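You operate a simulated robot arm through the tools that you are given. There is no shell and no other tool. Be economical: measure what you need, move in short steps, check, and stop when the job is done.

Carry out the task below with a simulated two-armed robot. There is one attempt and no reset: what you move stays moved.

Task
Lift the blue box onto the trolley and take its carton out.
Fine: carry the box by both ends; the carton goes on the top deck; close the box again. Set down upright: small carton.
Where things are to end (x, y in the base frame): blue box within 0.06 m of [-1.24, -0.55]; small carton within 0.06 m of [-1.34, -0.27].

Only the result counts: the job must be done as asked and must still hold three seconds after the hand-in. Knocking over, shifting, dropping, spilling or breaking anything else fails it.

Robot
Two 6-joint arms with two-finger parallel grippers on one trunk, on a base that drives. Base frame: it is fixed to the floor where the robot stands at the start and does not move with it; the origin is under the middle of the robot, x ahead of it, y to its left, z up. Units: m, degrees, N and s.
The left shoulder is at the start at [0.08, 0.216, 1.58], the right one opposite. Places, roughly: blue box [0.6, -0.1, 1.1]; brake lever [-1.5, -0.2, 0.9]; grey box [-1.25, -0.75, 0.25]; lid of the blue box [0.6, -0.1, 1.2]; small carton [-0.5, 1.5, 0.75]; top deck of the trolley [-1.2, -0.5, 0.8]; trolley bar [-1.5, -0.9, 1.2]; trolley bolt [-1, -0.2, 0.8]. Payload 3.43 kg a hand.
Tool frame (each hand has its own): the origin (TCP) lies between the finger pads and is the grasp point; the fingertips stand 0.03 m ahead of it; z points along the fingers, y is the line along which they close. Largest opening 0.094 m; finger width 0.028, thickness 0.01; the body of the gripper, 0.05 by 0.096 m, starts 0.055 m behind the TCP.
Orientation is that of the tool frame in the base frame, as [roll, pitch, yaw] about the fixed x, y, z axes, in that order (R = Rz(yaw) Ry(pitch) Rx(roll)). With the fingers straight down and closing along the base's y, the tool's x points along the base's -x, its y along +y and its z along -z.

Tools
- The arms move only by the tool servo_tool. It takes "left_plan", "right_plan" or both (then of equal length, played together; a hand with none holds still); each is a list that holds one entry, the list of rows, each a list of 7 numbers: the opening, from 0 (shut) to 1 (fully open), then the shift along the tool's x, y, z in units of 50 mm (1.0 is 50 mm), then the turn, a rotation vector about the tool's x, y, z in units of 6 degrees (1.0 is 6 degrees). In form: [[[hand, dx, dy, dz, ax, ay, az], ...]]. A call has 1 to 20 rows; each row shifts and turns the commanded pose from where the row before left it, along the tool's axes as they then stand. A call with a number of a shift or a turn outside -1 to 1 is refused whole. Each row takes 0.2 s and may step no farther than 0.05 m and 8.6 degrees from the row before; otherwise, or with a gripper value out of range, the whole call is refused. Where a pose cannot be reached the arm comes as near as it can. A force on the tool above 40 N (or 10 N above the force at the start of the call, whichever is more), or a blocked arm, ends the call early, and 0.2 s more pass. The fingers move at their own pace (about 0.072 m/s each) and stop on an object; they squeeze with about 45 N. The grip force told is the motor's: it shows also when the fingers shut on nothing. Time passes only in rows, and 0.2 s behind the last, so rows that do not move let the fingers close. The reply holds the time, the measured pose of the TCP, the force on the tool along the base axes, the opening and the grip force, in the units named above and with some noise, with the torque about the TCP (base axes, N m) and any sound that the robot's microphone picked up.
- Cameras (640 x 400 px; columns grow to the right, rows downward): "scene" is now at [0.103, -0.0097, 1.7291]; the picture's right is [-0.15, -0.99, 0.00], its down [-0.82, 0.12, -0.56] and it looks along [0.56, -0.08, -0.83] (base axes); focal length 295 px, centre (320, 200). "left" rides on the left gripper at [0.076, -0.014, -0.103] in its tool frame; the picture's right is [0.18, 0.98, 0.00], its down [-0.75, 0.14, -0.64] and it looks along [-0.63, 0.12, 0.77] (tool axes); focal length 243 px, centre (320, 200). "right" rides on the right gripper at [0.076, 0.014, -0.103] in its tool frame; the picture's right is [-0.18, 0.98, 0.00], its down [-0.75, -0.14, -0.64] and it looks along [-0.63, -0.12, 0.77] (tool axes); focal length 243 px, centre (320, 200). There is no depth. A picture from a camera that has moved, and an enlarged one, comes with that camera's place and axes in the base frame and with its lens.
- snapshot(camera): a new picture of that camera. The clock stands still meanwhile.
- lift_body(by): slides the trunk up (or, below 0, down) by that many m; the arms and the scene camera ride with it, the base frame stays. It gives what a move gives, with no picture.
- steer(legs): drives the robot by 1 to 6 legs, each [ahead, left, turn to the left] in m, m and degrees, along the robot's own axes; the way and the turn of a leg run together, so that a leg with both is an arc; at most 1.5 m and 180 degrees a leg. The arms and the cameras ride along, it lands a little off, and it stops where it bumps. It gives what a move gives.
- head_to(pan, tilt): turns the head with the scene camera to pan (to the left, within 86 degrees either way) and tilt (down, from -29 to 69), counted from straight ahead of the robot. It gives what a move gives.
- enlarge(camera, box): a new picture of the part [left, top, right, bottom] of that camera's present view, enlarged. The clock stands still meanwhile.
- sign_off(): hands the job in; it is judged then, once.

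Work in short steps. Places have to be worked out from the pictures, the camera data and where the tool is seen: move nearer, look again, correct. Check each grasp and each placing, and mend what went wrong. You have 120 turns and 88 pictures in all, those below and enlarged ones among them. Open the grippers and draw the arms clear of the work before you hand the job in, unless the task says otherwise; then end with one line.

The tools are called after "Emit:" by a JSON object that holds its "fn" and its "kwargs". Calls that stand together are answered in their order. servo_tool: Moves the arms, as the interface text tells. Its arguments: {"type":"object","properties":{"left_plan":{"type":"array","items":{"type":"array","items":{"type":"array","items":{"type":"number"}}}},"right_plan":{"type":"array","items":{"type":"array","items":{"type":"array","items":{"type":"number"}}}}},"required":[]} The other tools are called the same way: lift_body (by) slides the trunk up or down; steer (legs) drives the base; head_to (pan, tilt) turns the head that bears the scene camera; snapshot (camera) takes a picture; enlarge (camera, box) takes an enlarged picture of a part of a camera's view; sign_off () hands the job in.

At the start:

```text
clock: 0.0
left_tcp_pos: [0.3173, 0.0221, 1.0002]
left_tcp_rot: [180.0, 0.2, 179.8]
left_wrist_force: [-0.2, -0.1, 0.1]
left_ft_torque: [0.02, 0.0, 0.02]
left_finger_gap: 0.094
left_grasp_force: 0.1
right_tcp_pos: [0.3142, -0.2313, 1.0001]
right_tcp_rot: [-179.8, 0.2, 179.9]
right_wrist_force: [0.8, 0.5, 0.2]
right_ft_torque: [0.02, -0.04, 0.03]
right_finger_gap: 0.094
right_grasp_force: 0.0
trunk travel left (down, up): [-0.81, 0.03]
robot x, y, heading: [0.0019, -0.0002, 0.1]
head pan, tilt: [-8.4, 55.8]
```

scene: 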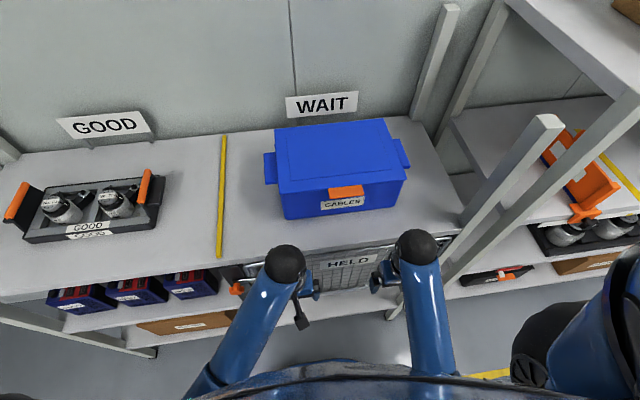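
right: 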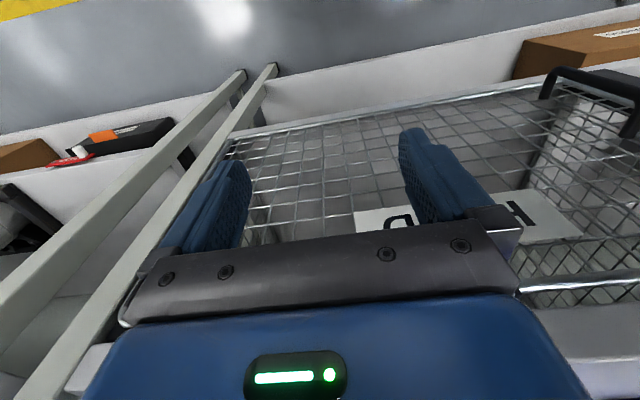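
left: 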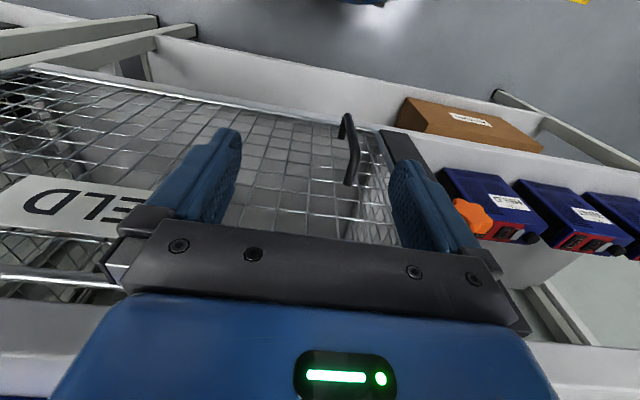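

I'll look at the surroundings first: the box up close, then towards the trolley behind by turning the head.

Emit:
{"fn": "enlarge", "kwargs": {"camera": "scene", "box": [220, 80, 460, 230]}}

Emit:
{"fn": "head_to", "kwargs": {"pan": 86, "tilt": 25}}

Emit:
{"fn": "snapshot", "kwargs": {"camera": "scene"}}

Emit:
{"fn": "head_to", "kwargs": {"pan": -86, "tilt": 25}}

Emit:
{"fn": "snapshot", "kwargs": {"camera": "scene"}}

```text
2.67 times, centred on (340, 155) of scene
camera zoom: at [0.103, -0.0097, 1.7291], right [-0.15, -0.99, 0.0], down [-0.82, 0.12, -0.56], along [0.56, -0.08, -0.83], focal length 786 px, centre (267, 320)
```

zoom: 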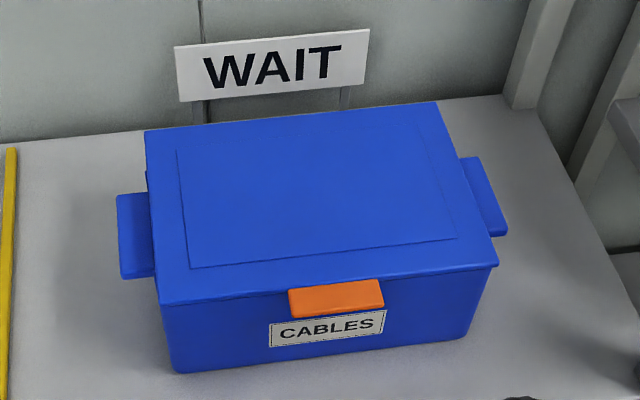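

```text
clock: 1.7
left_tcp_pos: [0.318, 0.0228, 1.0003]
left_tcp_rot: [-180.0, 0.2, 179.9]
left_wrist_force: [0.1, -0.1, -0.6]
left_ft_torque: [0.01, -0.01, 0.01]
left_finger_gap: 0.0939
left_grasp_force: 0.0
right_tcp_pos: [0.3136, -0.2288, 1.0005]
right_tcp_rot: [-179.8, 0.1, 179.9]
right_wrist_force: [0.5, -0.2, -0.2]
right_ft_torque: [0.03, 0.0, -0.02]
right_finger_gap: 0.0939
right_grasp_force: 0.0
trunk travel left (down, up): [-0.81, 0.03]
robot x, y, heading: [0.0018, 0.0001, 0.2]
head pan, tilt: [85.9, 25.0]
```

```text
83 pictures are left
camera scene: at [0.0392, 0.0926, 1.7741], right [1.0, -0.07, 0.0], down [-0.03, -0.42, -0.91], along [0.06, 0.9, -0.42], focal length 295 px, centre (320, 200)
```

scene: 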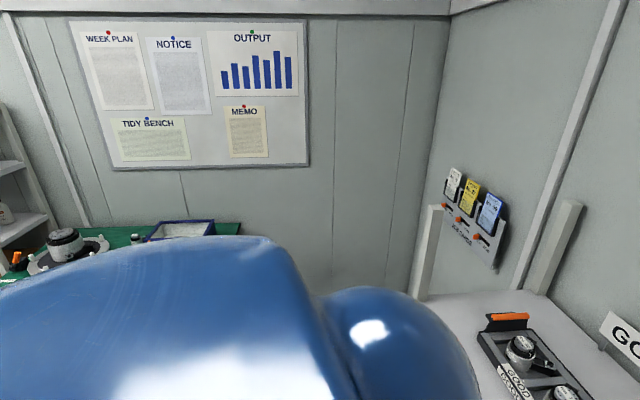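

```text
clock: 4.3
left_tcp_pos: [0.3181, 0.0216, 1.0]
left_tcp_rot: [-180.0, 0.1, 180.0]
left_wrist_force: [-0.4, 0.1, 0.2]
left_ft_torque: [0.0, -0.02, -0.03]
left_finger_gap: 0.094
left_grasp_force: 0.0
right_tcp_pos: [0.3146, -0.2305, 1.0007]
right_tcp_rot: [-179.9, 0.1, 180.0]
right_wrist_force: [0.8, -0.7, -0.2]
right_ft_torque: [-0.03, -0.02, 0.02]
right_finger_gap: 0.0942
right_grasp_force: 0.0
trunk travel left (down, up): [-0.81, 0.03]
robot x, y, heading: [0.0005, 0.0005, -0.2]
head pan, tilt: [-85.9, 25.0]
```

```text
82 pictures are left
camera scene: at [0.0392, -0.0913, 1.7742], right [-1.0, -0.07, 0.0], down [-0.03, 0.42, -0.91], along [0.06, -0.9, -0.42], focal length 295 px, centre (320, 200)
```

scene: 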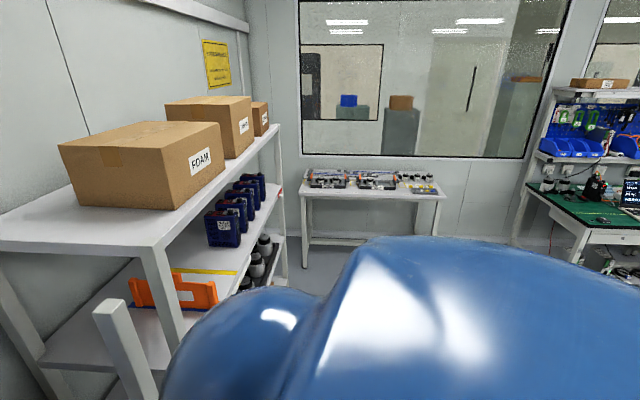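

Trolley is behind me. I back off a little and turn around to look at it before touching anything.

Emit:
{"fn": "steer", "kwargs": {"legs": [[-0.3, 0.1, 0], [0, 0, 150]]}}

Emit:
{"fn": "head_to", "kwargs": {"pan": 30, "tilt": 30}}

Emit:
{"fn": "snapshot", "kwargs": {"camera": "scene"}}

```text
clock: 12.5
left_tcp_pos: [-0.5849, 0.2451, 0.9993]
left_tcp_rot: [-180.0, 0.2, -31.6]
left_wrist_force: [0.6, 0.4, -0.6]
left_ft_torque: [0.05, 0.0, 0.02]
left_finger_gap: 0.0939
left_grasp_force: 0.2
right_tcp_pos: [-0.451, 0.4594, 1.0004]
right_tcp_rot: [-179.8, 0.1, -31.4]
right_wrist_force: [0.1, -0.2, 0.1]
right_ft_torque: [0.03, 0.01, 0.02]
right_finger_gap: 0.0939
right_grasp_force: 0.0
trunk travel left (down, up): [-0.81, 0.03]
robot x, y, heading: [-0.3038, 0.0998, 148.5]
head pan, tilt: [-85.9, 25.0]
```

```text
clock: 14.5
left_tcp_pos: [-0.5846, 0.2453, 1.0]
left_tcp_rot: [-180.0, 0.3, -31.6]
left_wrist_force: [0.5, 0.4, -0.6]
left_ft_torque: [-0.03, 0.02, 0.0]
left_finger_gap: 0.0941
left_grasp_force: 0.2
right_tcp_pos: [-0.4496, 0.4596, 0.9999]
right_tcp_rot: [-180.0, 0.0, -31.4]
right_wrist_force: [-1.5, 0.2, 0.0]
right_ft_torque: [0.03, -0.01, 0.01]
right_finger_gap: 0.0941
right_grasp_force: 0.0
trunk travel left (down, up): [-0.81, 0.03]
robot x, y, heading: [-0.3041, 0.0959, 148.4]
head pan, tilt: [30.0, 30.0]
```

```text
81 pictures are left
camera scene: at [-0.4157, 0.1174, 1.7662], right [0.03, 1.0, 0.0], down [0.5, -0.01, -0.87], along [-0.87, 0.02, -0.5], focal length 295 px, centre (320, 200)
```

scene: 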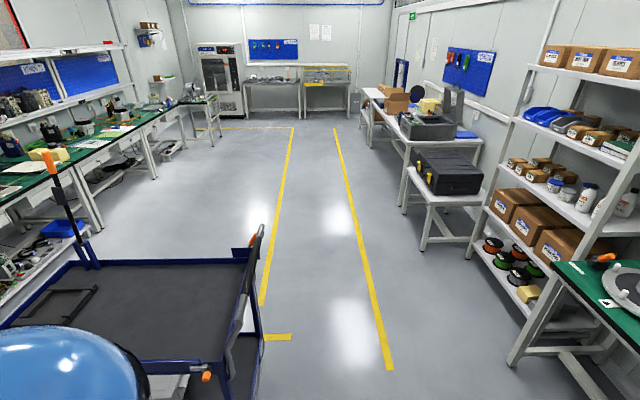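

Emit:
{"fn": "head_to", "kwargs": {"pan": 60, "tilt": 45}}

Emit:
{"fn": "snapshot", "kwargs": {"camera": "scene"}}

Emit:
{"fn": "head_to", "kwargs": {"pan": -50, "tilt": 35}}

Emit:
{"fn": "snapshot", "kwargs": {"camera": "scene"}}

```text
clock: 15.4
left_tcp_pos: [-0.5847, 0.2461, 1.0006]
left_tcp_rot: [179.9, 0.1, -31.6]
left_wrist_force: [0.4, 1.0, -0.3]
left_ft_torque: [0.0, -0.02, -0.01]
left_finger_gap: 0.0939
left_grasp_force: 0.1
right_tcp_pos: [-0.4501, 0.4597, 1.0008]
right_tcp_rot: [-179.9, 0.2, -31.4]
right_wrist_force: [0.3, -1.8, 0.2]
right_ft_torque: [-0.02, 0.0, 0.04]
right_finger_gap: 0.094
right_grasp_force: 0.1
trunk travel left (down, up): [-0.81, 0.03]
robot x, y, heading: [-0.3026, 0.0971, 148.5]
head pan, tilt: [60.0, 45.0]
```

```text
80 pictures are left
camera scene: at [-0.3968, 0.0761, 1.7436], right [-0.48, 0.88, 0.0], down [0.62, 0.34, -0.71], along [-0.62, -0.34, -0.71], focal length 295 px, centre (320, 200)
```

scene: 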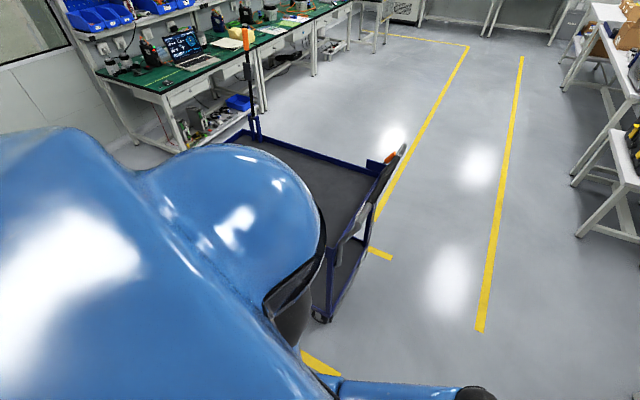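

```text
clock: 17.3
left_tcp_pos: [-0.5858, 0.2458, 1.0001]
left_tcp_rot: [-179.9, 0.1, -31.6]
left_wrist_force: [-0.2, -0.8, 0.0]
left_ft_torque: [0.0, -0.01, -0.01]
left_finger_gap: 0.0941
left_grasp_force: 0.1
right_tcp_pos: [-0.4496, 0.4595, 0.9999]
right_tcp_rot: [-179.9, 0.1, -31.4]
right_wrist_force: [-1.1, -0.3, 0.0]
right_ft_torque: [-0.02, -0.02, 0.0]
right_finger_gap: 0.0938
right_grasp_force: 0.2
trunk travel left (down, up): [-0.81, 0.03]
robot x, y, heading: [-0.3003, 0.0978, 148.5]
head pan, tilt: [-50.0, 35.0]
```

```text
79 pictures are left
camera scene: at [-0.3384, 0.2021, 1.7584], right [0.99, 0.15, 0.0], down [0.09, -0.57, -0.82], along [-0.12, 0.81, -0.57], focal length 295 px, centre (320, 200)
```

scene: 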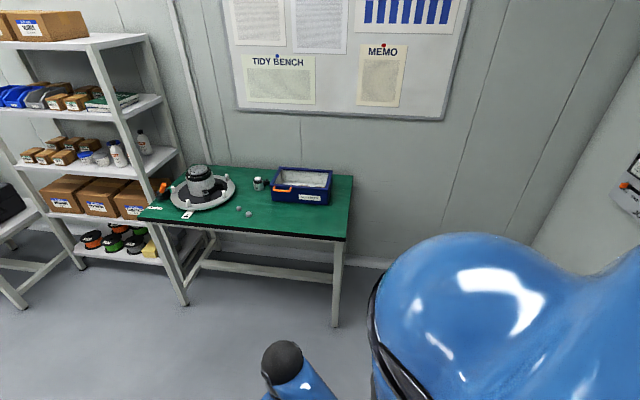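

Checking the table where the "small carton" was roughly listed.

Emit:
{"fn": "enlarge", "kwargs": {"camera": "scene", "box": [140, 130, 370, 274]}}

Emit:
{"fn": "enlarge", "kwargs": {"camera": "scene", "box": [225, 0, 465, 120]}}

```text
2.78 times, centred on (255, 202) of scene
camera zoom: at [-0.3384, 0.2021, 1.7584], right [0.99, 0.15, 0.0], down [0.09, -0.57, -0.82], along [-0.12, 0.81, -0.57], focal length 819 px, centre (501, 194)
```

zoom: 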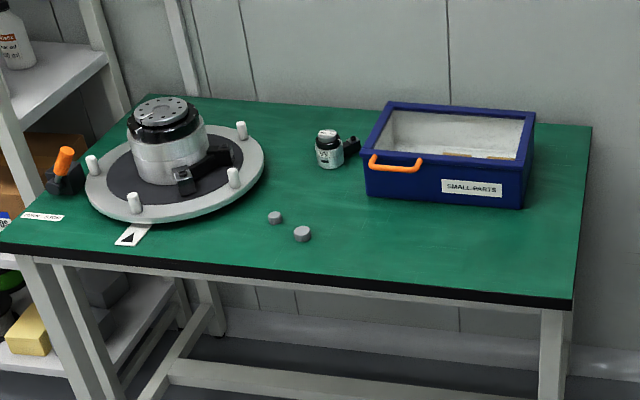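

```text
2.67 times, centred on (345, 60) of scene
camera zoom: at [-0.3384, 0.2021, 1.7584], right [0.99, 0.15, 0.0], down [0.09, -0.57, -0.82], along [-0.12, 0.81, -0.57], focal length 786 px, centre (253, 573)
```

zoom: 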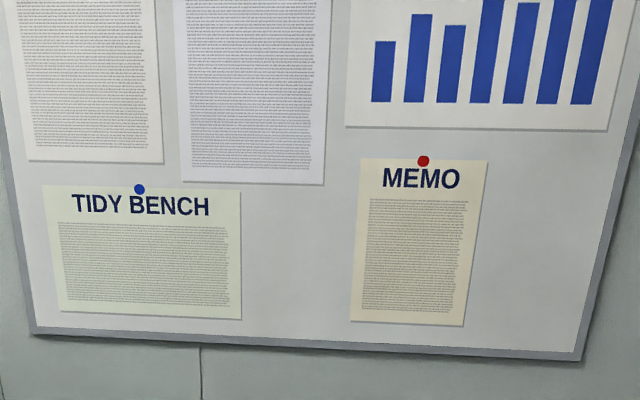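

The CABLES box matches the listed blue box. Now I inspect the trolley more closely from its near side.

Emit:
{"fn": "steer", "kwargs": {"legs": [[0, 0, 31.5], [0.0, 0.5, 0]]}}

Emit:
{"fn": "head_to", "kwargs": {"pan": 0, "tilt": 45}}

Emit:
{"fn": "snapshot", "kwargs": {"camera": "scene"}}

```text
clock: 21.8
left_tcp_pos: [-0.6197, -0.4303, 1.0011]
left_tcp_rot: [180.0, 0.2, 0.2]
left_wrist_force: [0.2, -0.6, 0.8]
left_ft_torque: [-0.03, -0.02, 0.0]
left_finger_gap: 0.0938
left_grasp_force: 0.0
right_tcp_pos: [-0.6163, -0.1764, 0.9988]
right_tcp_rot: [180.0, 0.1, 0.3]
right_wrist_force: [-0.4, -0.5, 0.1]
right_ft_torque: [-0.02, -0.04, 0.01]
right_finger_gap: 0.094
right_grasp_force: 0.1
trunk travel left (down, up): [-0.81, 0.03]
robot x, y, heading: [-0.302, -0.4101, -179.7]
head pan, tilt: [-50.0, 35.0]
```

```text
clock: 23.0
left_tcp_pos: [-0.6196, -0.4301, 1.0004]
left_tcp_rot: [180.0, 0.2, 0.1]
left_wrist_force: [0.0, 0.5, -0.7]
left_ft_torque: [0.03, 0.0, 0.0]
left_finger_gap: 0.0939
left_grasp_force: 0.0
right_tcp_pos: [-0.6165, -0.1775, 0.9996]
right_tcp_rot: [-179.8, 0.1, 0.3]
right_wrist_force: [1.0, 0.4, 0.3]
right_ft_torque: [-0.02, -0.02, 0.02]
right_finger_gap: 0.094
right_grasp_force: 0.0
trunk travel left (down, up): [-0.81, 0.03]
robot x, y, heading: [-0.3065, -0.4022, -179.7]
head pan, tilt: [0.0, 45.0]
```

```text
76 pictures are left
camera scene: at [-0.41, -0.407, 1.7436], right [0.0, 1.0, 0.0], down [0.71, 0.0, -0.71], along [-0.71, 0.0, -0.71], focal length 295 px, centre (320, 200)
```

scene: 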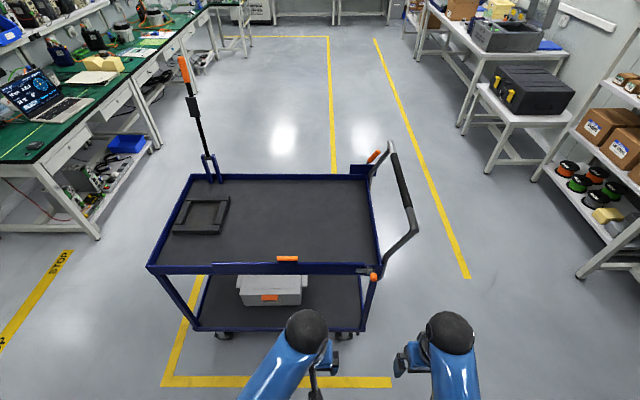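

Emit:
{"fn": "enlarge", "kwargs": {"camera": "scene", "box": [130, 160, 290, 260]}}

Emit:
{"fn": "enlarge", "kwargs": {"camera": "scene", "box": [260, 140, 440, 290]}}

```text
4.00 times, centred on (210, 210) of scene
camera zoom: at [-0.41, -0.407, 1.7436], right [0.0, 1.0, 0.0], down [0.71, 0.0, -0.71], along [-0.71, 0.0, -0.71], focal length 1179 px, centre (760, 160)
```

zoom: 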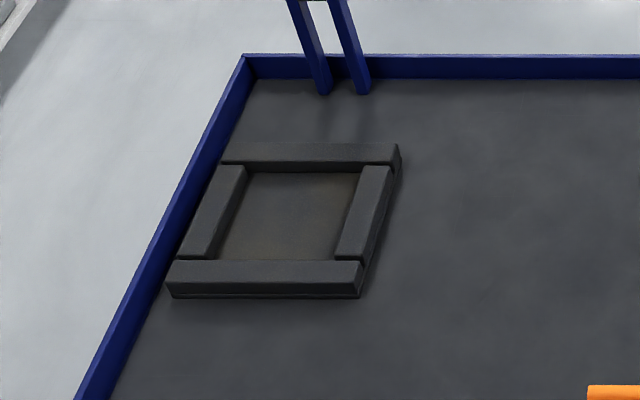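

```text
2.67 times, centred on (350, 215) of scene
camera zoom: at [-0.41, -0.407, 1.7436], right [0.0, 1.0, 0.0], down [0.71, 0.0, -0.71], along [-0.71, 0.0, -0.71], focal length 786 px, centre (240, 160)
```

zoom: 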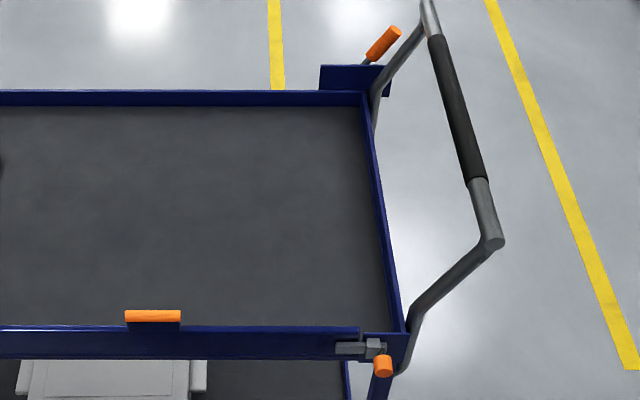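

The deck has a rim, a parked upright bar, a small frame at the left, and a free centre for the box. I return to the blue box to examine its handles at close range.

Emit:
{"fn": "steer", "kwargs": {"legs": [[0, 0, 180], [0, 0.27, 0]]}}

Emit:
{"fn": "lift_body", "kwargs": {"by": 0.03}}

Emit:
{"fn": "head_to", "kwargs": {"pan": 0, "tilt": 45}}

Emit:
{"fn": "snapshot", "kwargs": {"camera": "scene"}}

```text
clock: 32.1
left_tcp_pos: [0.0373, -0.1399, 1.0003]
left_tcp_rot: [179.9, 0.2, 175.7]
left_wrist_force: [0.2, -0.7, -0.1]
left_ft_torque: [0.03, 0.03, 0.0]
left_finger_gap: 0.0939
left_grasp_force: 0.0
right_tcp_pos: [0.0155, -0.3925, 0.9997]
right_tcp_rot: [179.9, 0.1, 176.0]
right_wrist_force: [0.6, -0.4, -0.2]
right_ft_torque: [0.02, 0.01, 0.02]
right_finger_gap: 0.0939
right_grasp_force: 0.1
trunk travel left (down, up): [-0.81, 0.03]
robot x, y, heading: [-0.2812, -0.1345, -3.8]
head pan, tilt: [0.0, 45.0]
```

```text
clock: 32.9
left_tcp_pos: [0.0365, -0.1386, 1.0302]
left_tcp_rot: [179.9, 0.2, 175.8]
left_wrist_force: [0.5, -0.8, -0.8]
left_ft_torque: [-0.01, 0.01, -0.01]
left_finger_gap: 0.0939
left_grasp_force: 0.1
right_tcp_pos: [0.0145, -0.3908, 1.029]
right_tcp_rot: [-179.9, 0.1, 175.8]
right_wrist_force: [-0.2, 0.2, -0.1]
right_ft_torque: [0.04, 0.02, 0.05]
right_finger_gap: 0.094
right_grasp_force: 0.0
trunk travel left (down, up): [-0.84, 0.0]
robot x, y, heading: [-0.2821, -0.1354, -4.2]
head pan, tilt: [0.0, 45.0]
```

```text
clock: 33.5
left_tcp_pos: [0.0378, -0.1385, 1.0309]
left_tcp_rot: [179.9, 0.2, 175.9]
left_wrist_force: [0.0, -0.1, -0.2]
left_ft_torque: [0.03, -0.03, 0.03]
left_finger_gap: 0.0943
left_grasp_force: 0.0
right_tcp_pos: [0.0141, -0.3898, 1.0299]
right_tcp_rot: [-180.0, 0.1, 176.0]
right_wrist_force: [-0.2, -1.0, 0.2]
right_ft_torque: [-0.01, 0.02, -0.02]
right_finger_gap: 0.0942
right_grasp_force: 0.0
trunk travel left (down, up): [-0.84, 0.0]
robot x, y, heading: [-0.2803, -0.1409, -4.3]
head pan, tilt: [0.0, 45.0]
```

```text
73 pictures are left
camera scene: at [-0.1684, -0.145, 1.7736], right [-0.07, -1.0, 0.0], down [-0.71, 0.05, -0.71], along [0.71, -0.05, -0.71], focal length 295 px, centre (320, 200)
```

scene: 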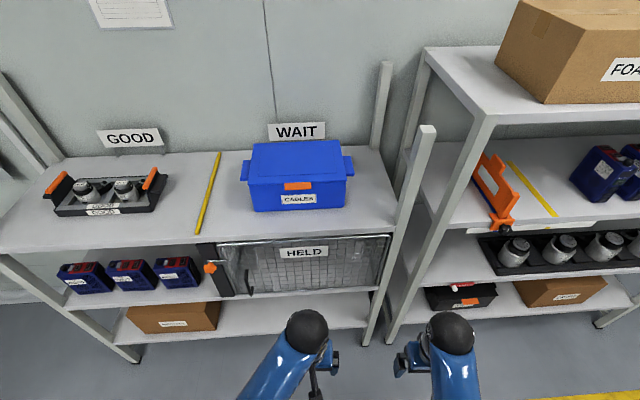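

Align heading and raise both hands 0.2 m to a height above the box, staying clear of the shelf.

Emit:
{"fn": "servo_tool", "kwargs": {"left_plan": [[[1, 0, 0, -1, 0, 0, 0], [1, 0, 0, -1, 0, 0, 0], [1, 0, 0, -1, 0, 0, 0], [1, 0, 0, -1, 0, 0, 0]]], "right_plan": [[[1, 0, 0, -1, 0, 0, 0], [1, 0, 0, -1, 0, 0, 0], [1, 0, 0, -1, 0, 0, 0], [1, 0, 0, -1, 0, 0, 0]]]}}

Emit:
{"fn": "steer", "kwargs": {"legs": [[0, 0, 4.2], [0.28, 0.01, 0]]}}

Emit:
{"fn": "snapshot", "kwargs": {"camera": "left"}}

Emit:
{"fn": "snapshot", "kwargs": {"camera": "right"}}

```text
clock: 34.5
left_tcp_pos: [0.0358, -0.137, 1.0417]
left_tcp_rot: [-179.9, 0.4, 175.9]
left_wrist_force: [-0.8, -0.2, -0.6]
left_ft_torque: [0.05, 0.03, -0.01]
left_finger_gap: 0.0939
left_grasp_force: 0.0
left hand out of reach, approached as far as the arm can: row 1, 2, 3, 4
right_tcp_pos: [-0.0266, -0.3843, 1.0619]
right_tcp_rot: [-179.8, 0.5, 176.0]
right_wrist_force: [-0.3, -0.2, 0.3]
right_ft_torque: [0.02, -0.02, -0.02]
right_finger_gap: 0.094
right_grasp_force: 0.0
right hand out of reach, approached as far as the arm can: row 1, 2, 3, 4
trunk travel left (down, up): [-0.84, 0.0]
robot x, y, heading: [-0.2827, -0.1395, -3.9]
head pan, tilt: [0.0, 45.0]
```

```text
clock: 36.9
left_tcp_pos: [0.3155, -0.1074, 1.0426]
left_tcp_rot: [-179.9, 0.3, 179.6]
left_wrist_force: [0.1, 0.4, -1.0]
left_ft_torque: [0.02, -0.01, -0.01]
left_finger_gap: 0.0939
left_grasp_force: 0.1
right_tcp_pos: [0.267, -0.3567, 1.0613]
right_tcp_rot: [-179.9, 0.6, 179.7]
right_wrist_force: [-0.4, 0.4, 0.7]
right_ft_torque: [-0.03, -0.02, 0.01]
right_finger_gap: 0.0941
right_grasp_force: 0.1
trunk travel left (down, up): [-0.84, 0.0]
robot x, y, heading: [-0.0004, -0.1283, -0.1]
head pan, tilt: [0.0, 45.0]
```

```text
72 pictures are left
camera left: at [0.238, -0.1214, 1.1454], right [-0.18, 0.98, 0.0], down [0.75, 0.14, 0.65], along [0.64, 0.11, -0.76], focal length 243 px, centre (320, 200)
```

left: 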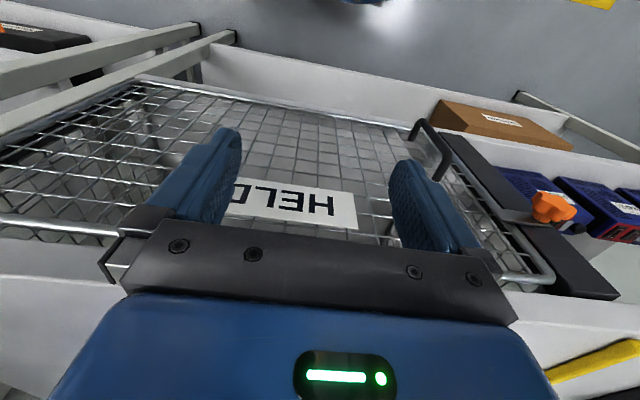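

```text
71 pictures are left
camera right: at [0.1908, -0.3411, 1.1638], right [0.19, 0.98, 0.0], down [0.75, -0.14, 0.65], along [0.64, -0.12, -0.76], focal length 243 px, centre (320, 200)
```

right: 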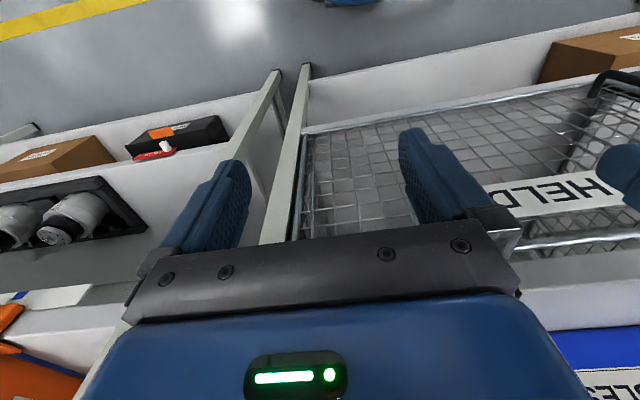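

Fingers-down headroom is limited here, so I'll back away and test how high the arms go when extended further forward.

Emit:
{"fn": "steer", "kwargs": {"legs": [[-0.35, 0.0, 0]]}}

Emit:
{"fn": "servo_tool", "kwargs": {"left_plan": [[[1, -1, 0, 0, 0, 0, 0], [1, -1, 0, 0, 0, 0, 0], [1, -1, 0, 0, 0, 0, 0], [1, -1, 0, 0, 0, 0, 0], [1, 0, 0, -1, 0, 0, 0], [1, 0, 0, -1, 0, 0, 0], [1, 0, 0, -1, 0, 0, 0], [1, 0, 0, -1, 0, 0, 0]]], "right_plan": [[[1, -1, 0, 0, 0, 0, 0], [1, -1, 0, 0, 0, 0, 0], [1, -1, 0, 0, 0, 0, 0], [1, -1, 0, 0, 0, 0, 0], [1, -1, 0, 0, 0, 0, 0], [1, 0, 0, -1, 0, 0, 0], [1, 0, 0, -1, 0, 0, 0], [1, 0, 0, -1, 0, 0, 0]]]}}

```text
clock: 39.2
left_tcp_pos: [-0.0337, -0.1045, 1.0409]
left_tcp_rot: [-179.9, 0.1, 179.8]
left_wrist_force: [-0.5, -0.4, -0.1]
left_ft_torque: [-0.01, 0.03, 0.0]
left_finger_gap: 0.0942
left_grasp_force: 0.1
right_tcp_pos: [-0.0807, -0.3547, 1.0603]
right_tcp_rot: [-179.9, 0.2, 180.0]
right_wrist_force: [0.3, 0.4, -0.5]
right_ft_torque: [-0.01, -0.03, 0.0]
right_finger_gap: 0.0939
right_grasp_force: 0.0
trunk travel left (down, up): [-0.84, 0.0]
robot x, y, heading: [-0.3566, -0.1261, -0.4]
head pan, tilt: [0.0, 45.0]
```

```text
clock: 41.0
left_tcp_pos: [0.2328, -0.136, 1.1385]
left_tcp_rot: [-180.0, 0.2, 179.8]
left_wrist_force: [0.2, 0.0, -0.4]
left_ft_torque: [-0.04, -0.02, -0.01]
left_finger_gap: 0.0943
left_grasp_force: 0.0
left hand out of reach, approached as far as the arm can: row 5, 6, 7, 8
right_tcp_pos: [0.2064, -0.357, 1.0876]
right_tcp_rot: [-179.9, 0.6, -180.0]
right_wrist_force: [0.3, 0.1, -0.1]
right_ft_torque: [0.03, 0.03, -0.01]
right_finger_gap: 0.0941
right_grasp_force: 0.1
right hand out of reach, approached as far as the arm can: row 1, 2, 6, 7, 8
trunk travel left (down, up): [-0.84, 0.0]
robot x, y, heading: [-0.3563, -0.1249, 0.0]
head pan, tilt: [0.0, 45.0]
```

Widen the hands to shoulder width (that's where the box ends are) and try rising again.

Emit:
{"fn": "servo_tool", "kwargs": {"left_plan": [[[1, 0, 1, 0, 0, 0, 0], [1, 0, 1, 0, 0, 0, 0], [1, 0, 1, 0, 0, 0, 0], [1, 0, 1, 0, 0, 0, 0], [1, 0, 0, -1, 0, 0, 0], [1, 0, 0, -1, 0, 0, 0]]], "right_plan": [[[1, 0, 0, 0, 0, 0, 0], [1, 0, 0, 0, 0, 0, 0], [1, 0, 0, 0, 0, 0, 0], [1, 0, 0, -1, 0, 0, 0], [1, 0, 0, -1, 0, 0, 0], [1, 0, 0, -1, 0, 0, 0]]]}}

```text
clock: 42.4
left_tcp_pos: [0.299, 0.058, 1.159]
left_tcp_rot: [-180.0, 0.3, 179.8]
left_wrist_force: [-0.2, -0.3, 0.0]
left_ft_torque: [0.05, 0.01, 0.02]
left_finger_gap: 0.0941
left_grasp_force: 0.0
left hand out of reach, approached as far as the arm can: row 1, 2, 3, 4, 5, 6
right_tcp_pos: [0.2795, -0.3581, 1.1397]
right_tcp_rot: [-179.9, 0.4, -179.9]
right_wrist_force: [-0.1, -1.2, -0.6]
right_ft_torque: [-0.01, 0.01, -0.02]
right_finger_gap: 0.094
right_grasp_force: 0.0
right hand out of reach, approached as far as the arm can: row 4, 5, 6
trunk travel left (down, up): [-0.84, 0.0]
robot x, y, heading: [-0.3555, -0.1281, -0.0]
head pan, tilt: [0.0, 45.0]
```

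Extended, the hands reach z≈1.15 — enough. Now a zoomed look at the box handles.

Emit:
{"fn": "head_to", "kwargs": {"pan": 0, "tilt": 38}}

Emit:
{"fn": "snapshot", "kwargs": {"camera": "scene"}}

Emit:
{"fn": "enlarge", "kwargs": {"camera": "scene", "box": [230, 150, 380, 250]}}

Emit:
{"fn": "snapshot", "kwargs": {"camera": "left"}}

```text
clock: 43.0
left_tcp_pos: [0.2978, 0.0587, 1.159]
left_tcp_rot: [180.0, 0.3, 179.7]
left_wrist_force: [1.0, -0.6, 0.7]
left_ft_torque: [-0.02, 0.02, 0.0]
left_finger_gap: 0.0941
left_grasp_force: 0.0
right_tcp_pos: [0.2778, -0.3575, 1.1407]
right_tcp_rot: [-179.9, 0.5, -180.0]
right_wrist_force: [0.1, -0.9, 0.2]
right_ft_torque: [-0.02, 0.0, 0.0]
right_finger_gap: 0.0938
right_grasp_force: 0.0
trunk travel left (down, up): [-0.84, 0.0]
robot x, y, heading: [-0.3503, -0.1298, -0.2]
head pan, tilt: [0.0, 38.0]
```

```text
70 pictures are left
camera scene: at [-0.2342, -0.1266, 1.7836], right [0.0, -1.0, 0.0], down [-0.62, 0.0, -0.79], along [0.79, 0.0, -0.62], focal length 295 px, centre (320, 200)
```

scene: 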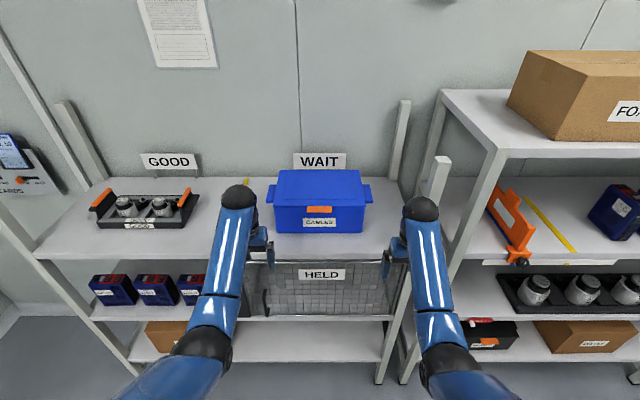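

```text
4.00 times, centred on (305, 200) of scene
camera zoom: at [-0.2342, -0.1266, 1.7836], right [0.0, -1.0, 0.0], down [-0.62, 0.0, -0.79], along [0.79, 0.0, -0.62], focal length 1179 px, centre (380, 200)
```

zoom: 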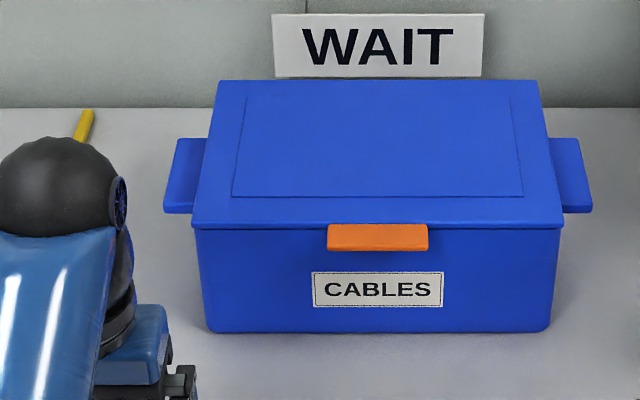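

```text
68 pictures are left
camera left: at [0.2205, 0.0434, 1.2622], right [-0.18, 0.98, 0.0], down [0.75, 0.14, 0.65], along [0.64, 0.12, -0.76], focal length 243 px, centre (320, 200)
```

left: 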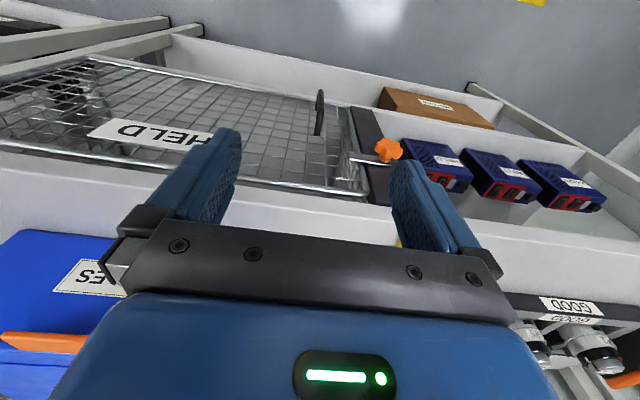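

The lugs are horizontal ledges at each end, so I must grip them with the fingers level and closing vertically. I back off and turn both hands to point forward with cameras outward.

Emit:
{"fn": "steer", "kwargs": {"legs": [[-0.15, 0.0, 0]]}}

Emit:
{"fn": "servo_tool", "kwargs": {"left_plan": [[[1, 0, 0, 0, -0.77, -0.77, 0.77], [1, 0, 0, 0, -0.77, -0.77, 0.77], [1, 0, 0, 0, -0.77, -0.77, 0.77], [1, 0, 0, 0, -0.77, -0.77, 0.77], [1, 0, 0, 0, -0.77, -0.77, 0.77], [1, 0, 0, 0, -0.77, -0.77, 0.77], [1, 0, 0, 0, -0.77, -0.77, 0.77], [1, 0, 0, 0, -0.77, -0.77, 0.77], [1, 0, 0, 0, -0.77, -0.77, 0.77], [1, 0, 0, 0, -0.77, -0.77, 0.77], [1, 0, 0, 0, -0.77, -0.77, 0.77], [1, 0, 0, 0, -0.77, -0.77, 0.77], [1, 0, 0, 0, -0.77, -0.77, 0.77], [1, 0, 0, 0, -0.77, -0.77, 0.77], [1, 0, 0, 0, -0.77, -0.77, 0.77]]], "right_plan": [[[1, 0, 0, 0, 0.77, -0.77, -0.77], [1, 0, 0, 0, 0.77, -0.77, -0.77], [1, 0, 0, 0, 0.77, -0.77, -0.77], [1, 0, 0, 0, 0.77, -0.77, -0.77], [1, 0, 0, 0, 0.77, -0.77, -0.77], [1, 0, 0, 0, 0.77, -0.77, -0.77], [1, 0, 0, 0, 0.77, -0.77, -0.77], [1, 0, 0, 0, 0.77, -0.77, -0.77], [1, 0, 0, 0, 0.77, -0.77, -0.77], [1, 0, 0, 0, 0.77, -0.77, -0.77], [1, 0, 0, 0, 0.77, -0.77, -0.77], [1, 0, 0, 0, 0.77, -0.77, -0.77], [1, 0, 0, 0, 0.77, -0.77, -0.77], [1, 0, 0, 0, 0.77, -0.77, -0.77], [1, 0, 0, 0, 0.77, -0.77, -0.77]]]}}

```text
clock: 44.4
left_tcp_pos: [0.1522, 0.0601, 1.1576]
left_tcp_rot: [-179.9, 0.2, -180.0]
left_wrist_force: [-0.3, 0.4, 0.6]
left_ft_torque: [-0.02, 0.03, 0.0]
left_finger_gap: 0.0941
left_grasp_force: 0.1
right_tcp_pos: [0.1332, -0.3555, 1.139]
right_tcp_rot: [-179.9, 0.3, 179.9]
right_wrist_force: [0.9, -0.1, 0.4]
right_ft_torque: [-0.02, 0.05, 0.01]
right_finger_gap: 0.094
right_grasp_force: 0.1
trunk travel left (down, up): [-0.84, 0.0]
robot x, y, heading: [-0.5071, -0.1267, -0.0]
head pan, tilt: [0.0, 38.0]
```

```text
clock: 47.6
left_tcp_pos: [0.1469, 0.0596, 1.1604]
left_tcp_rot: [89.6, 0.0, 89.9]
left_wrist_force: [0.0, -0.2, 0.2]
left_ft_torque: [0.03, 0.01, -0.02]
left_finger_gap: 0.094
left_grasp_force: 0.0
right_tcp_pos: [0.1286, -0.3538, 1.1394]
right_tcp_rot: [-91.1, 1.2, -90.8]
right_wrist_force: [0.5, -0.7, 0.0]
right_ft_torque: [0.0, -0.02, 0.03]
right_finger_gap: 0.0937
right_grasp_force: 0.0
trunk travel left (down, up): [-0.84, 0.0]
robot x, y, heading: [-0.5045, -0.1278, -0.0]
head pan, tilt: [0.0, 38.0]
```

Both hands are level now. I align the right hand with the left (same x, z; y near its lug), then close in and view through the wrist cameras.

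Emit:
{"fn": "servo_tool", "kwargs": {"right_plan": [[[1, -0.45, -0.2, 0.18, 0, 0, 0], [1, -0.45, -0.2, 0.18, 0, 0, 0], [1, 0, 0, 0, 0.2, 0, 0]]]}}

Emit:
{"fn": "steer", "kwargs": {"legs": [[0.27, 0.0, 0]]}}

Emit:
{"fn": "snapshot", "kwargs": {"camera": "left"}}

Emit:
{"fn": "snapshot", "kwargs": {"camera": "right"}}

Emit:
{"fn": "snapshot", "kwargs": {"camera": "scene"}}

```text
clock: 48.4
left_tcp_pos: [0.148, 0.0594, 1.1605]
left_tcp_rot: [89.6, 0.1, 89.9]
left_wrist_force: [-0.1, 0.2, -1.0]
left_ft_torque: [0.02, 0.0, -0.01]
left_finger_gap: 0.0941
left_grasp_force: 0.1
right_tcp_pos: [0.1457, -0.3095, 1.1617]
right_tcp_rot: [-88.2, -0.1, -89.9]
right_wrist_force: [0.2, 0.2, -0.2]
right_ft_torque: [-0.01, -0.02, -0.02]
right_finger_gap: 0.094
right_grasp_force: 0.1
trunk travel left (down, up): [-0.84, 0.0]
robot x, y, heading: [-0.5042, -0.1267, -0.0]
head pan, tilt: [0.0, 38.0]
```

```text
clock: 50.3
left_tcp_pos: [0.4092, 0.0602, 1.1619]
left_tcp_rot: [89.5, 0.1, 89.9]
left_wrist_force: [-0.3, 0.0, -0.1]
left_ft_torque: [-0.01, 0.02, -0.03]
left_finger_gap: 0.0943
left_grasp_force: 0.1
right_tcp_pos: [0.408, -0.3107, 1.1635]
right_tcp_rot: [-88.1, -0.1, -89.9]
right_wrist_force: [0.2, 0.2, 0.7]
right_ft_torque: [0.02, 0.01, 0.01]
right_finger_gap: 0.094
right_grasp_force: 0.0
trunk travel left (down, up): [-0.84, 0.0]
robot x, y, heading: [-0.2365, -0.1242, 0.0]
head pan, tilt: [0.0, 38.0]
```

```text
67 pictures are left
camera left: at [0.3068, 0.1353, 1.1472], right [-0.01, 0.19, 0.98], down [-0.64, -0.75, 0.14], along [0.76, -0.63, 0.13], focal length 243 px, centre (320, 200)
```

left: 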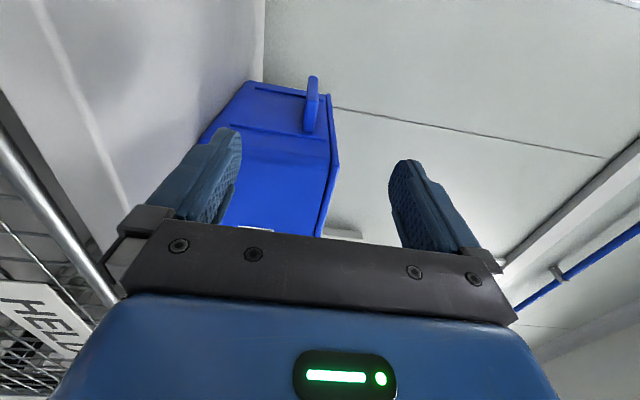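

```text
66 pictures are left
camera right: at [0.3065, -0.3853, 1.1462], right [0.03, 0.18, -0.98], down [-0.65, 0.75, 0.12], along [0.76, 0.63, 0.14], focal length 243 px, centre (320, 200)
```

right: 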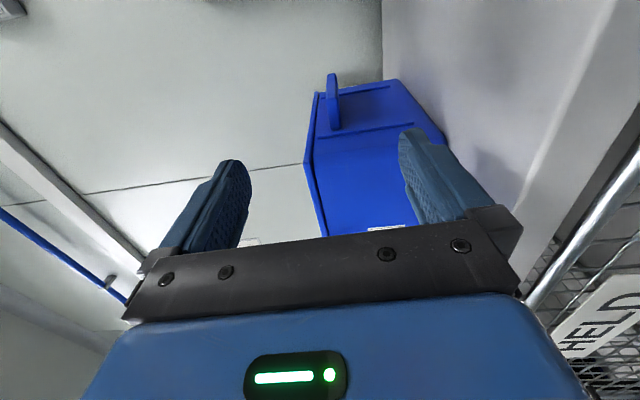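

```text
65 pictures are left
camera scene: at [-0.1242, -0.1255, 1.7843], right [0.0, -1.0, 0.0], down [-0.61, 0.0, -0.79], along [0.79, 0.0, -0.61], focal length 295 px, centre (320, 200)
```

scene: 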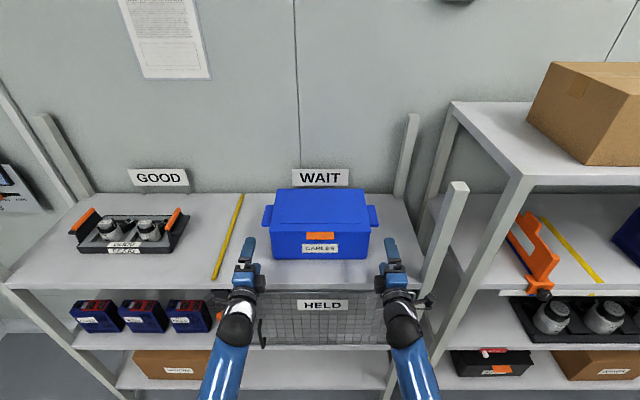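

Lug height reads z≈1.16, matching the TCPs. I take one zoom to nail the lateral alignment of fingers versus lugs.

Emit:
{"fn": "enlarge", "kwargs": {"camera": "scene", "box": [220, 170, 420, 295]}}

```text
3.20 times, centred on (320, 232) of scene
camera zoom: at [-0.1242, -0.1255, 1.7843], right [0.0, -1.0, 0.0], down [-0.61, 0.0, -0.79], along [0.79, 0.0, -0.61], focal length 943 px, centre (320, 96)
```

zoom: 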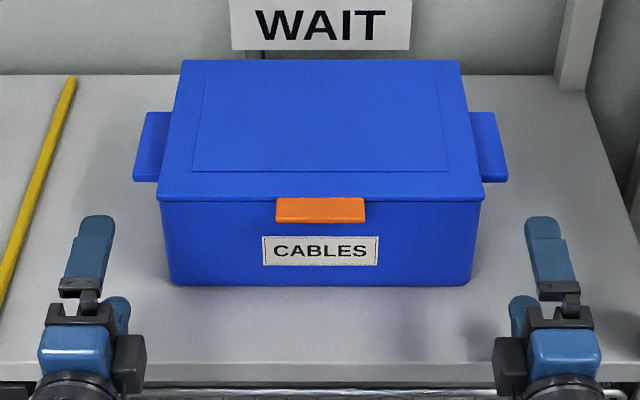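

Fingers need to sit about 15 mm further in; I yaw both hands 10° inward so the gripper bodies clear the box walls, then look.

Emit:
{"fn": "servo_tool", "kwargs": {"left_plan": [[[1, -0.3, 0, 0, 0, -0.83, 0], [1, 0, 0, 0, 0, -0.83, 0], [1, 0, 0, 0, 0, 0, 0]]], "right_plan": [[[1, -0.26, 0, 0, -0.3, -0.83, 0], [1, 0, 0, 0, 0, -0.83, 0], [1, 0, 0, 0, 0, 0, 0]]]}}

Emit:
{"fn": "steer", "kwargs": {"legs": [[0.1, 0.0, 0]]}}

Emit:
{"fn": "enlarge", "kwargs": {"camera": "scene", "box": [220, 200, 420, 325]}}

```text
clock: 51.1
left_tcp_pos: [0.4134, 0.0449, 1.1578]
left_tcp_rot: [90.1, 0.1, 81.6]
left_wrist_force: [0.4, 0.3, -0.3]
left_ft_torque: [0.02, 0.01, -0.01]
left_finger_gap: 0.0937
left_grasp_force: 0.1
right_tcp_pos: [0.4131, -0.3045, 1.1552]
right_tcp_rot: [-91.2, 0.0, -83.9]
right_wrist_force: [-0.3, -0.4, 0.0]
right_ft_torque: [0.03, 0.03, -0.01]
right_finger_gap: 0.0939
right_grasp_force: 0.0
right hand out of reach, approached as far as the arm can: row 1, 2
trunk travel left (down, up): [-0.84, 0.0]
robot x, y, heading: [-0.2389, -0.1272, 0.1]
head pan, tilt: [0.0, 38.0]
```

```text
clock: 52.3
left_tcp_pos: [0.5041, 0.0455, 1.1637]
left_tcp_rot: [89.7, 0.0, 81.6]
left_wrist_force: [-1.1, 0.7, -0.4]
left_ft_torque: [-0.03, 0.01, 0.0]
left_finger_gap: 0.0941
left_grasp_force: 0.1
right_tcp_pos: [0.5017, -0.3046, 1.1601]
right_tcp_rot: [-90.6, -0.2, -84.0]
right_wrist_force: [-0.5, -0.8, -1.1]
right_ft_torque: [0.0, 0.02, 0.01]
right_finger_gap: 0.0941
right_grasp_force: 0.0
trunk travel left (down, up): [-0.84, 0.0]
robot x, y, heading: [-0.141, -0.1272, 0.2]
head pan, tilt: [0.0, 38.0]
```

```text
3.20 times, centred on (320, 262) of scene
camera zoom: at [-0.0338, -0.1257, 1.7849], right [0.0, -1.0, 0.0], down [-0.61, 0.0, -0.79], along [0.79, 0.0, -0.61], focal length 943 px, centre (320, 0)
```

zoom: 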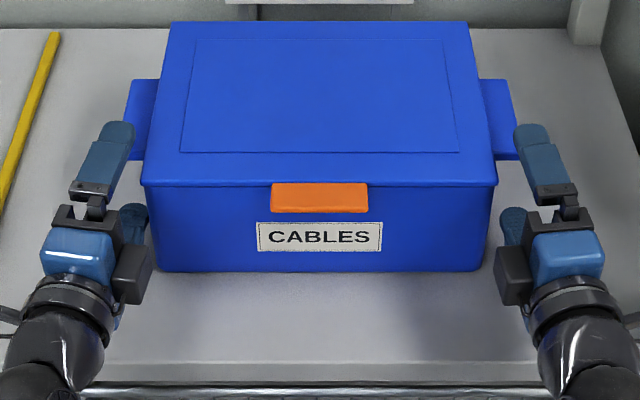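

Alignment looks right: fingers straddle the lugs. Drive the last 8 cm forward.

Emit:
{"fn": "steer", "kwargs": {"legs": [[0.085, 0.0, 0]]}}

Emit:
{"fn": "enlarge", "kwargs": {"camera": "scene", "box": [220, 220, 420, 345]}}

Emit:
{"fn": "snapshot", "kwargs": {"camera": "right"}}

Emit:
{"fn": "snapshot", "kwargs": {"camera": "left"}}

```text
clock: 53.4
left_tcp_pos: [0.5865, 0.0448, 1.1633]
left_tcp_rot: [89.8, 0.0, 81.6]
left_wrist_force: [-0.8, -0.4, 0.5]
left_ft_torque: [0.03, 0.04, 0.03]
left_finger_gap: 0.0944
left_grasp_force: 0.0
right_tcp_pos: [0.5854, -0.3042, 1.1598]
right_tcp_rot: [-90.8, -0.3, -84.0]
right_wrist_force: [-0.5, -0.8, 0.2]
right_ft_torque: [0.0, 0.08, -0.01]
right_finger_gap: 0.0942
right_grasp_force: 0.1
trunk travel left (down, up): [-0.84, 0.0]
robot x, y, heading: [-0.0583, -0.1238, -0.3]
head pan, tilt: [0.0, 38.0]
```

```text
3.20 times, centred on (320, 282) of scene
camera zoom: at [0.05, -0.1256, 1.7847], right [0.0, -1.0, 0.0], down [-0.61, 0.0, -0.79], along [0.79, 0.0, -0.61], focal length 943 px, centre (320, -64)
```

zoom: 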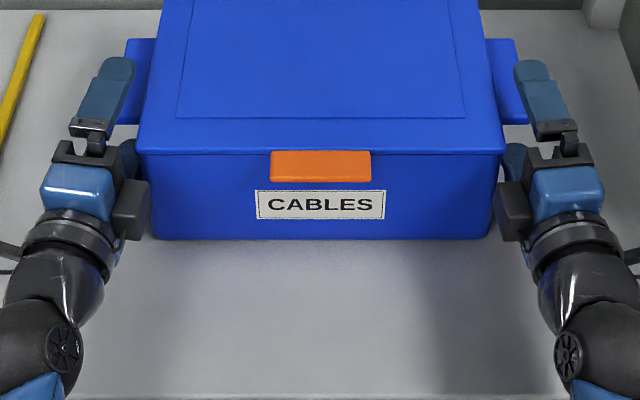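

```text
61 pictures are left
camera right: at [0.4912, -0.3901, 1.1476], right [-0.03, 0.18, -0.98], down [-0.72, 0.68, 0.15], along [0.7, 0.71, 0.11], focal length 243 px, centre (320, 200)
```

right: 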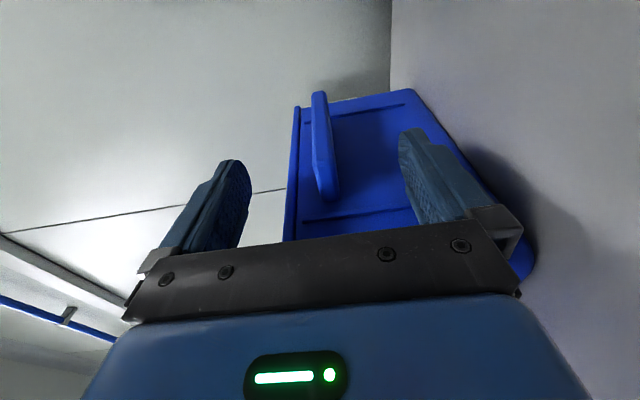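

```text
60 pictures are left
camera left: at [0.4957, 0.1344, 1.1482], right [0.02, 0.18, 0.98], down [-0.75, -0.65, 0.14], along [0.67, -0.74, 0.12], focal length 243 px, centre (320, 200)
```

left: 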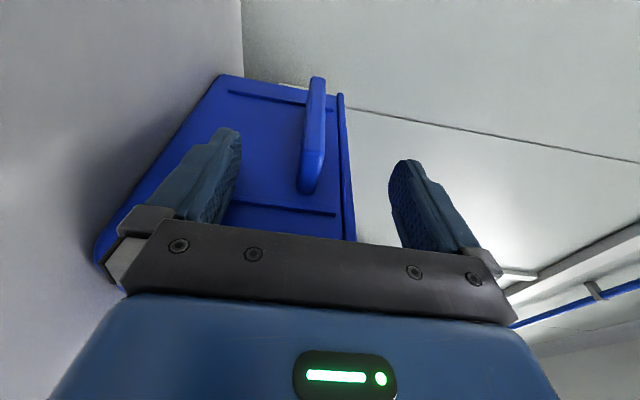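

The box was nudged ~4 cm back by the gripper bodies (still square, on the shelf), with the fingertips now over the lugs. I close both grippers and check the grip and readings.

Emit:
{"fn": "servo_tool", "kwargs": {"left_plan": [[[0, 0, 0, 0, 0, 0, 0], [0, 0, 0, 0, 0, 0, 0], [0, 0, 0, 0, 0, 0, 0], [0, 0, 0, 0, 0, 0, 0], [0, 0, 0, 0, 0, 0, 0]]], "right_plan": [[[0, 0, 0, 0, 0, 0, 0], [0, 0, 0, 0, 0, 0, 0], [0, 0, 0, 0, 0, 0, 0], [0, 0, 0, 0, 0, 0, 0], [0, 0, 0, 0, 0, 0, 0]]]}}

Emit:
{"fn": "snapshot", "kwargs": {"camera": "left"}}

Emit:
{"fn": "snapshot", "kwargs": {"camera": "right"}}

```text
clock: 54.5
left_tcp_pos: [0.5941, 0.0453, 1.1582]
left_tcp_rot: [90.2, 0.0, 81.6]
left_wrist_force: [0.1, -1.6, -0.1]
left_ft_torque: [0.42, -0.14, 0.01]
left_finger_gap: 0.0128
left_grasp_force: 44.9
right_tcp_pos: [0.5933, -0.3047, 1.1564]
right_tcp_rot: [-90.9, -0.1, -83.9]
right_wrist_force: [0.1, 1.6, 7.9]
right_ft_torque: [0.41, -1.2, -0.08]
right_finger_gap: 0.0125
right_grasp_force: 45.0
trunk travel left (down, up): [-0.84, 0.0]
robot x, y, heading: [-0.0599, -0.1262, 0.0]
head pan, tilt: [0.0, 38.0]
```

```text
59 pictures are left
camera left: at [0.5025, 0.1344, 1.144], right [0.03, 0.18, 0.98], down [-0.74, -0.65, 0.14], along [0.67, -0.74, 0.12], focal length 243 px, centre (320, 200)
```

left: 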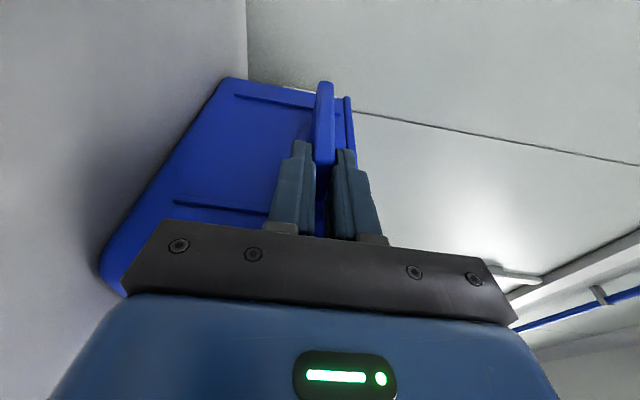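

```text
58 pictures are left
camera right: at [0.4987, -0.3899, 1.1451], right [-0.04, 0.18, -0.98], down [-0.72, 0.68, 0.15], along [0.7, 0.71, 0.1], focal length 243 px, centre (320, 200)
```

right: 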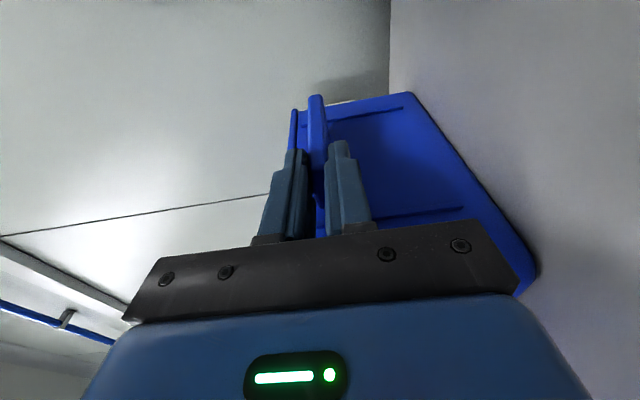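

Both lugs gripped (gap 12.6 mm, 45 N). Gentle test lift of 2 cm to see weight and tilt.

Emit:
{"fn": "servo_tool", "kwargs": {"left_plan": [[[0, 0, 0.1, 0, 0, 0, 0], [0, 0, 0.1, 0, 0, 0, 0], [0, 0, 0.1, 0, 0, 0, 0], [0, 0, 0.1, 0, 0, 0, 0], [0, 0, 0, 0, 0, 0, 0]]], "right_plan": [[[0, 0, -0.1, 0, 0, 0, 0], [0, 0, -0.1, 0, 0, 0, 0], [0, 0, -0.1, 0, 0, 0, 0], [0, 0, -0.1, 0, 0, 0, 0], [0, 0, 0, 0, 0, 0, 0]]]}}

Emit:
{"fn": "snapshot", "kwargs": {"camera": "left"}}

Emit:
{"fn": "snapshot", "kwargs": {"camera": "scene"}}

```text
clock: 55.8
left_tcp_pos: [0.5962, 0.0447, 1.1763]
left_tcp_rot: [90.3, -0.1, 81.7]
left_wrist_force: [4.2, 2.7, -8.7]
left_ft_torque: [0.6, 0.83, 0.42]
left_finger_gap: 0.0125
left_grasp_force: 45.3
right_tcp_pos: [0.594, -0.3045, 1.1735]
right_tcp_rot: [-91.3, 0.0, -84.0]
right_wrist_force: [-3.4, -3.1, -0.5]
right_ft_torque: [0.82, -0.34, 0.8]
right_finger_gap: 0.0122
right_grasp_force: 45.5
trunk travel left (down, up): [-0.84, 0.0]
robot x, y, heading: [-0.0587, -0.125, -0.2]
head pan, tilt: [0.0, 38.0]
```

```text
57 pictures are left
camera left: at [0.5043, 0.135, 1.1626], right [0.03, 0.18, 0.98], down [-0.74, -0.65, 0.15], along [0.67, -0.74, 0.11], focal length 243 px, centre (320, 200)
```

left: 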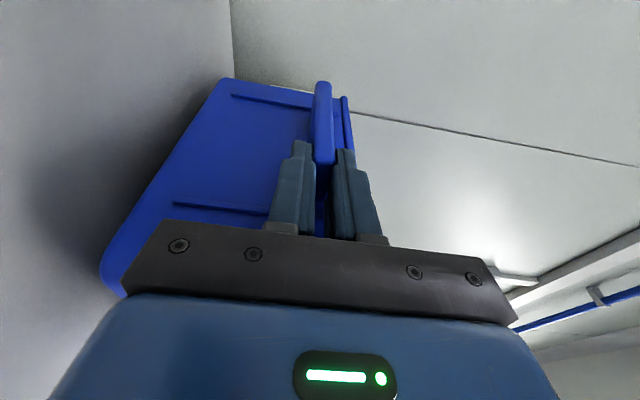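

```text
56 pictures are left
camera scene: at [0.0641, -0.1257, 1.7836], right [0.0, -1.0, 0.0], down [-0.62, 0.0, -0.79], along [0.79, 0.0, -0.62], focal length 295 px, centre (320, 200)
```

scene: 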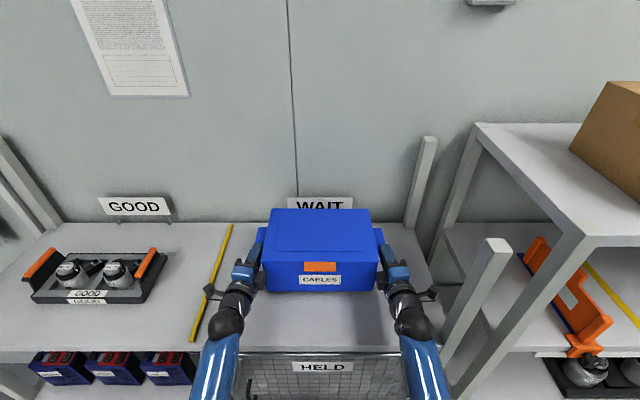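

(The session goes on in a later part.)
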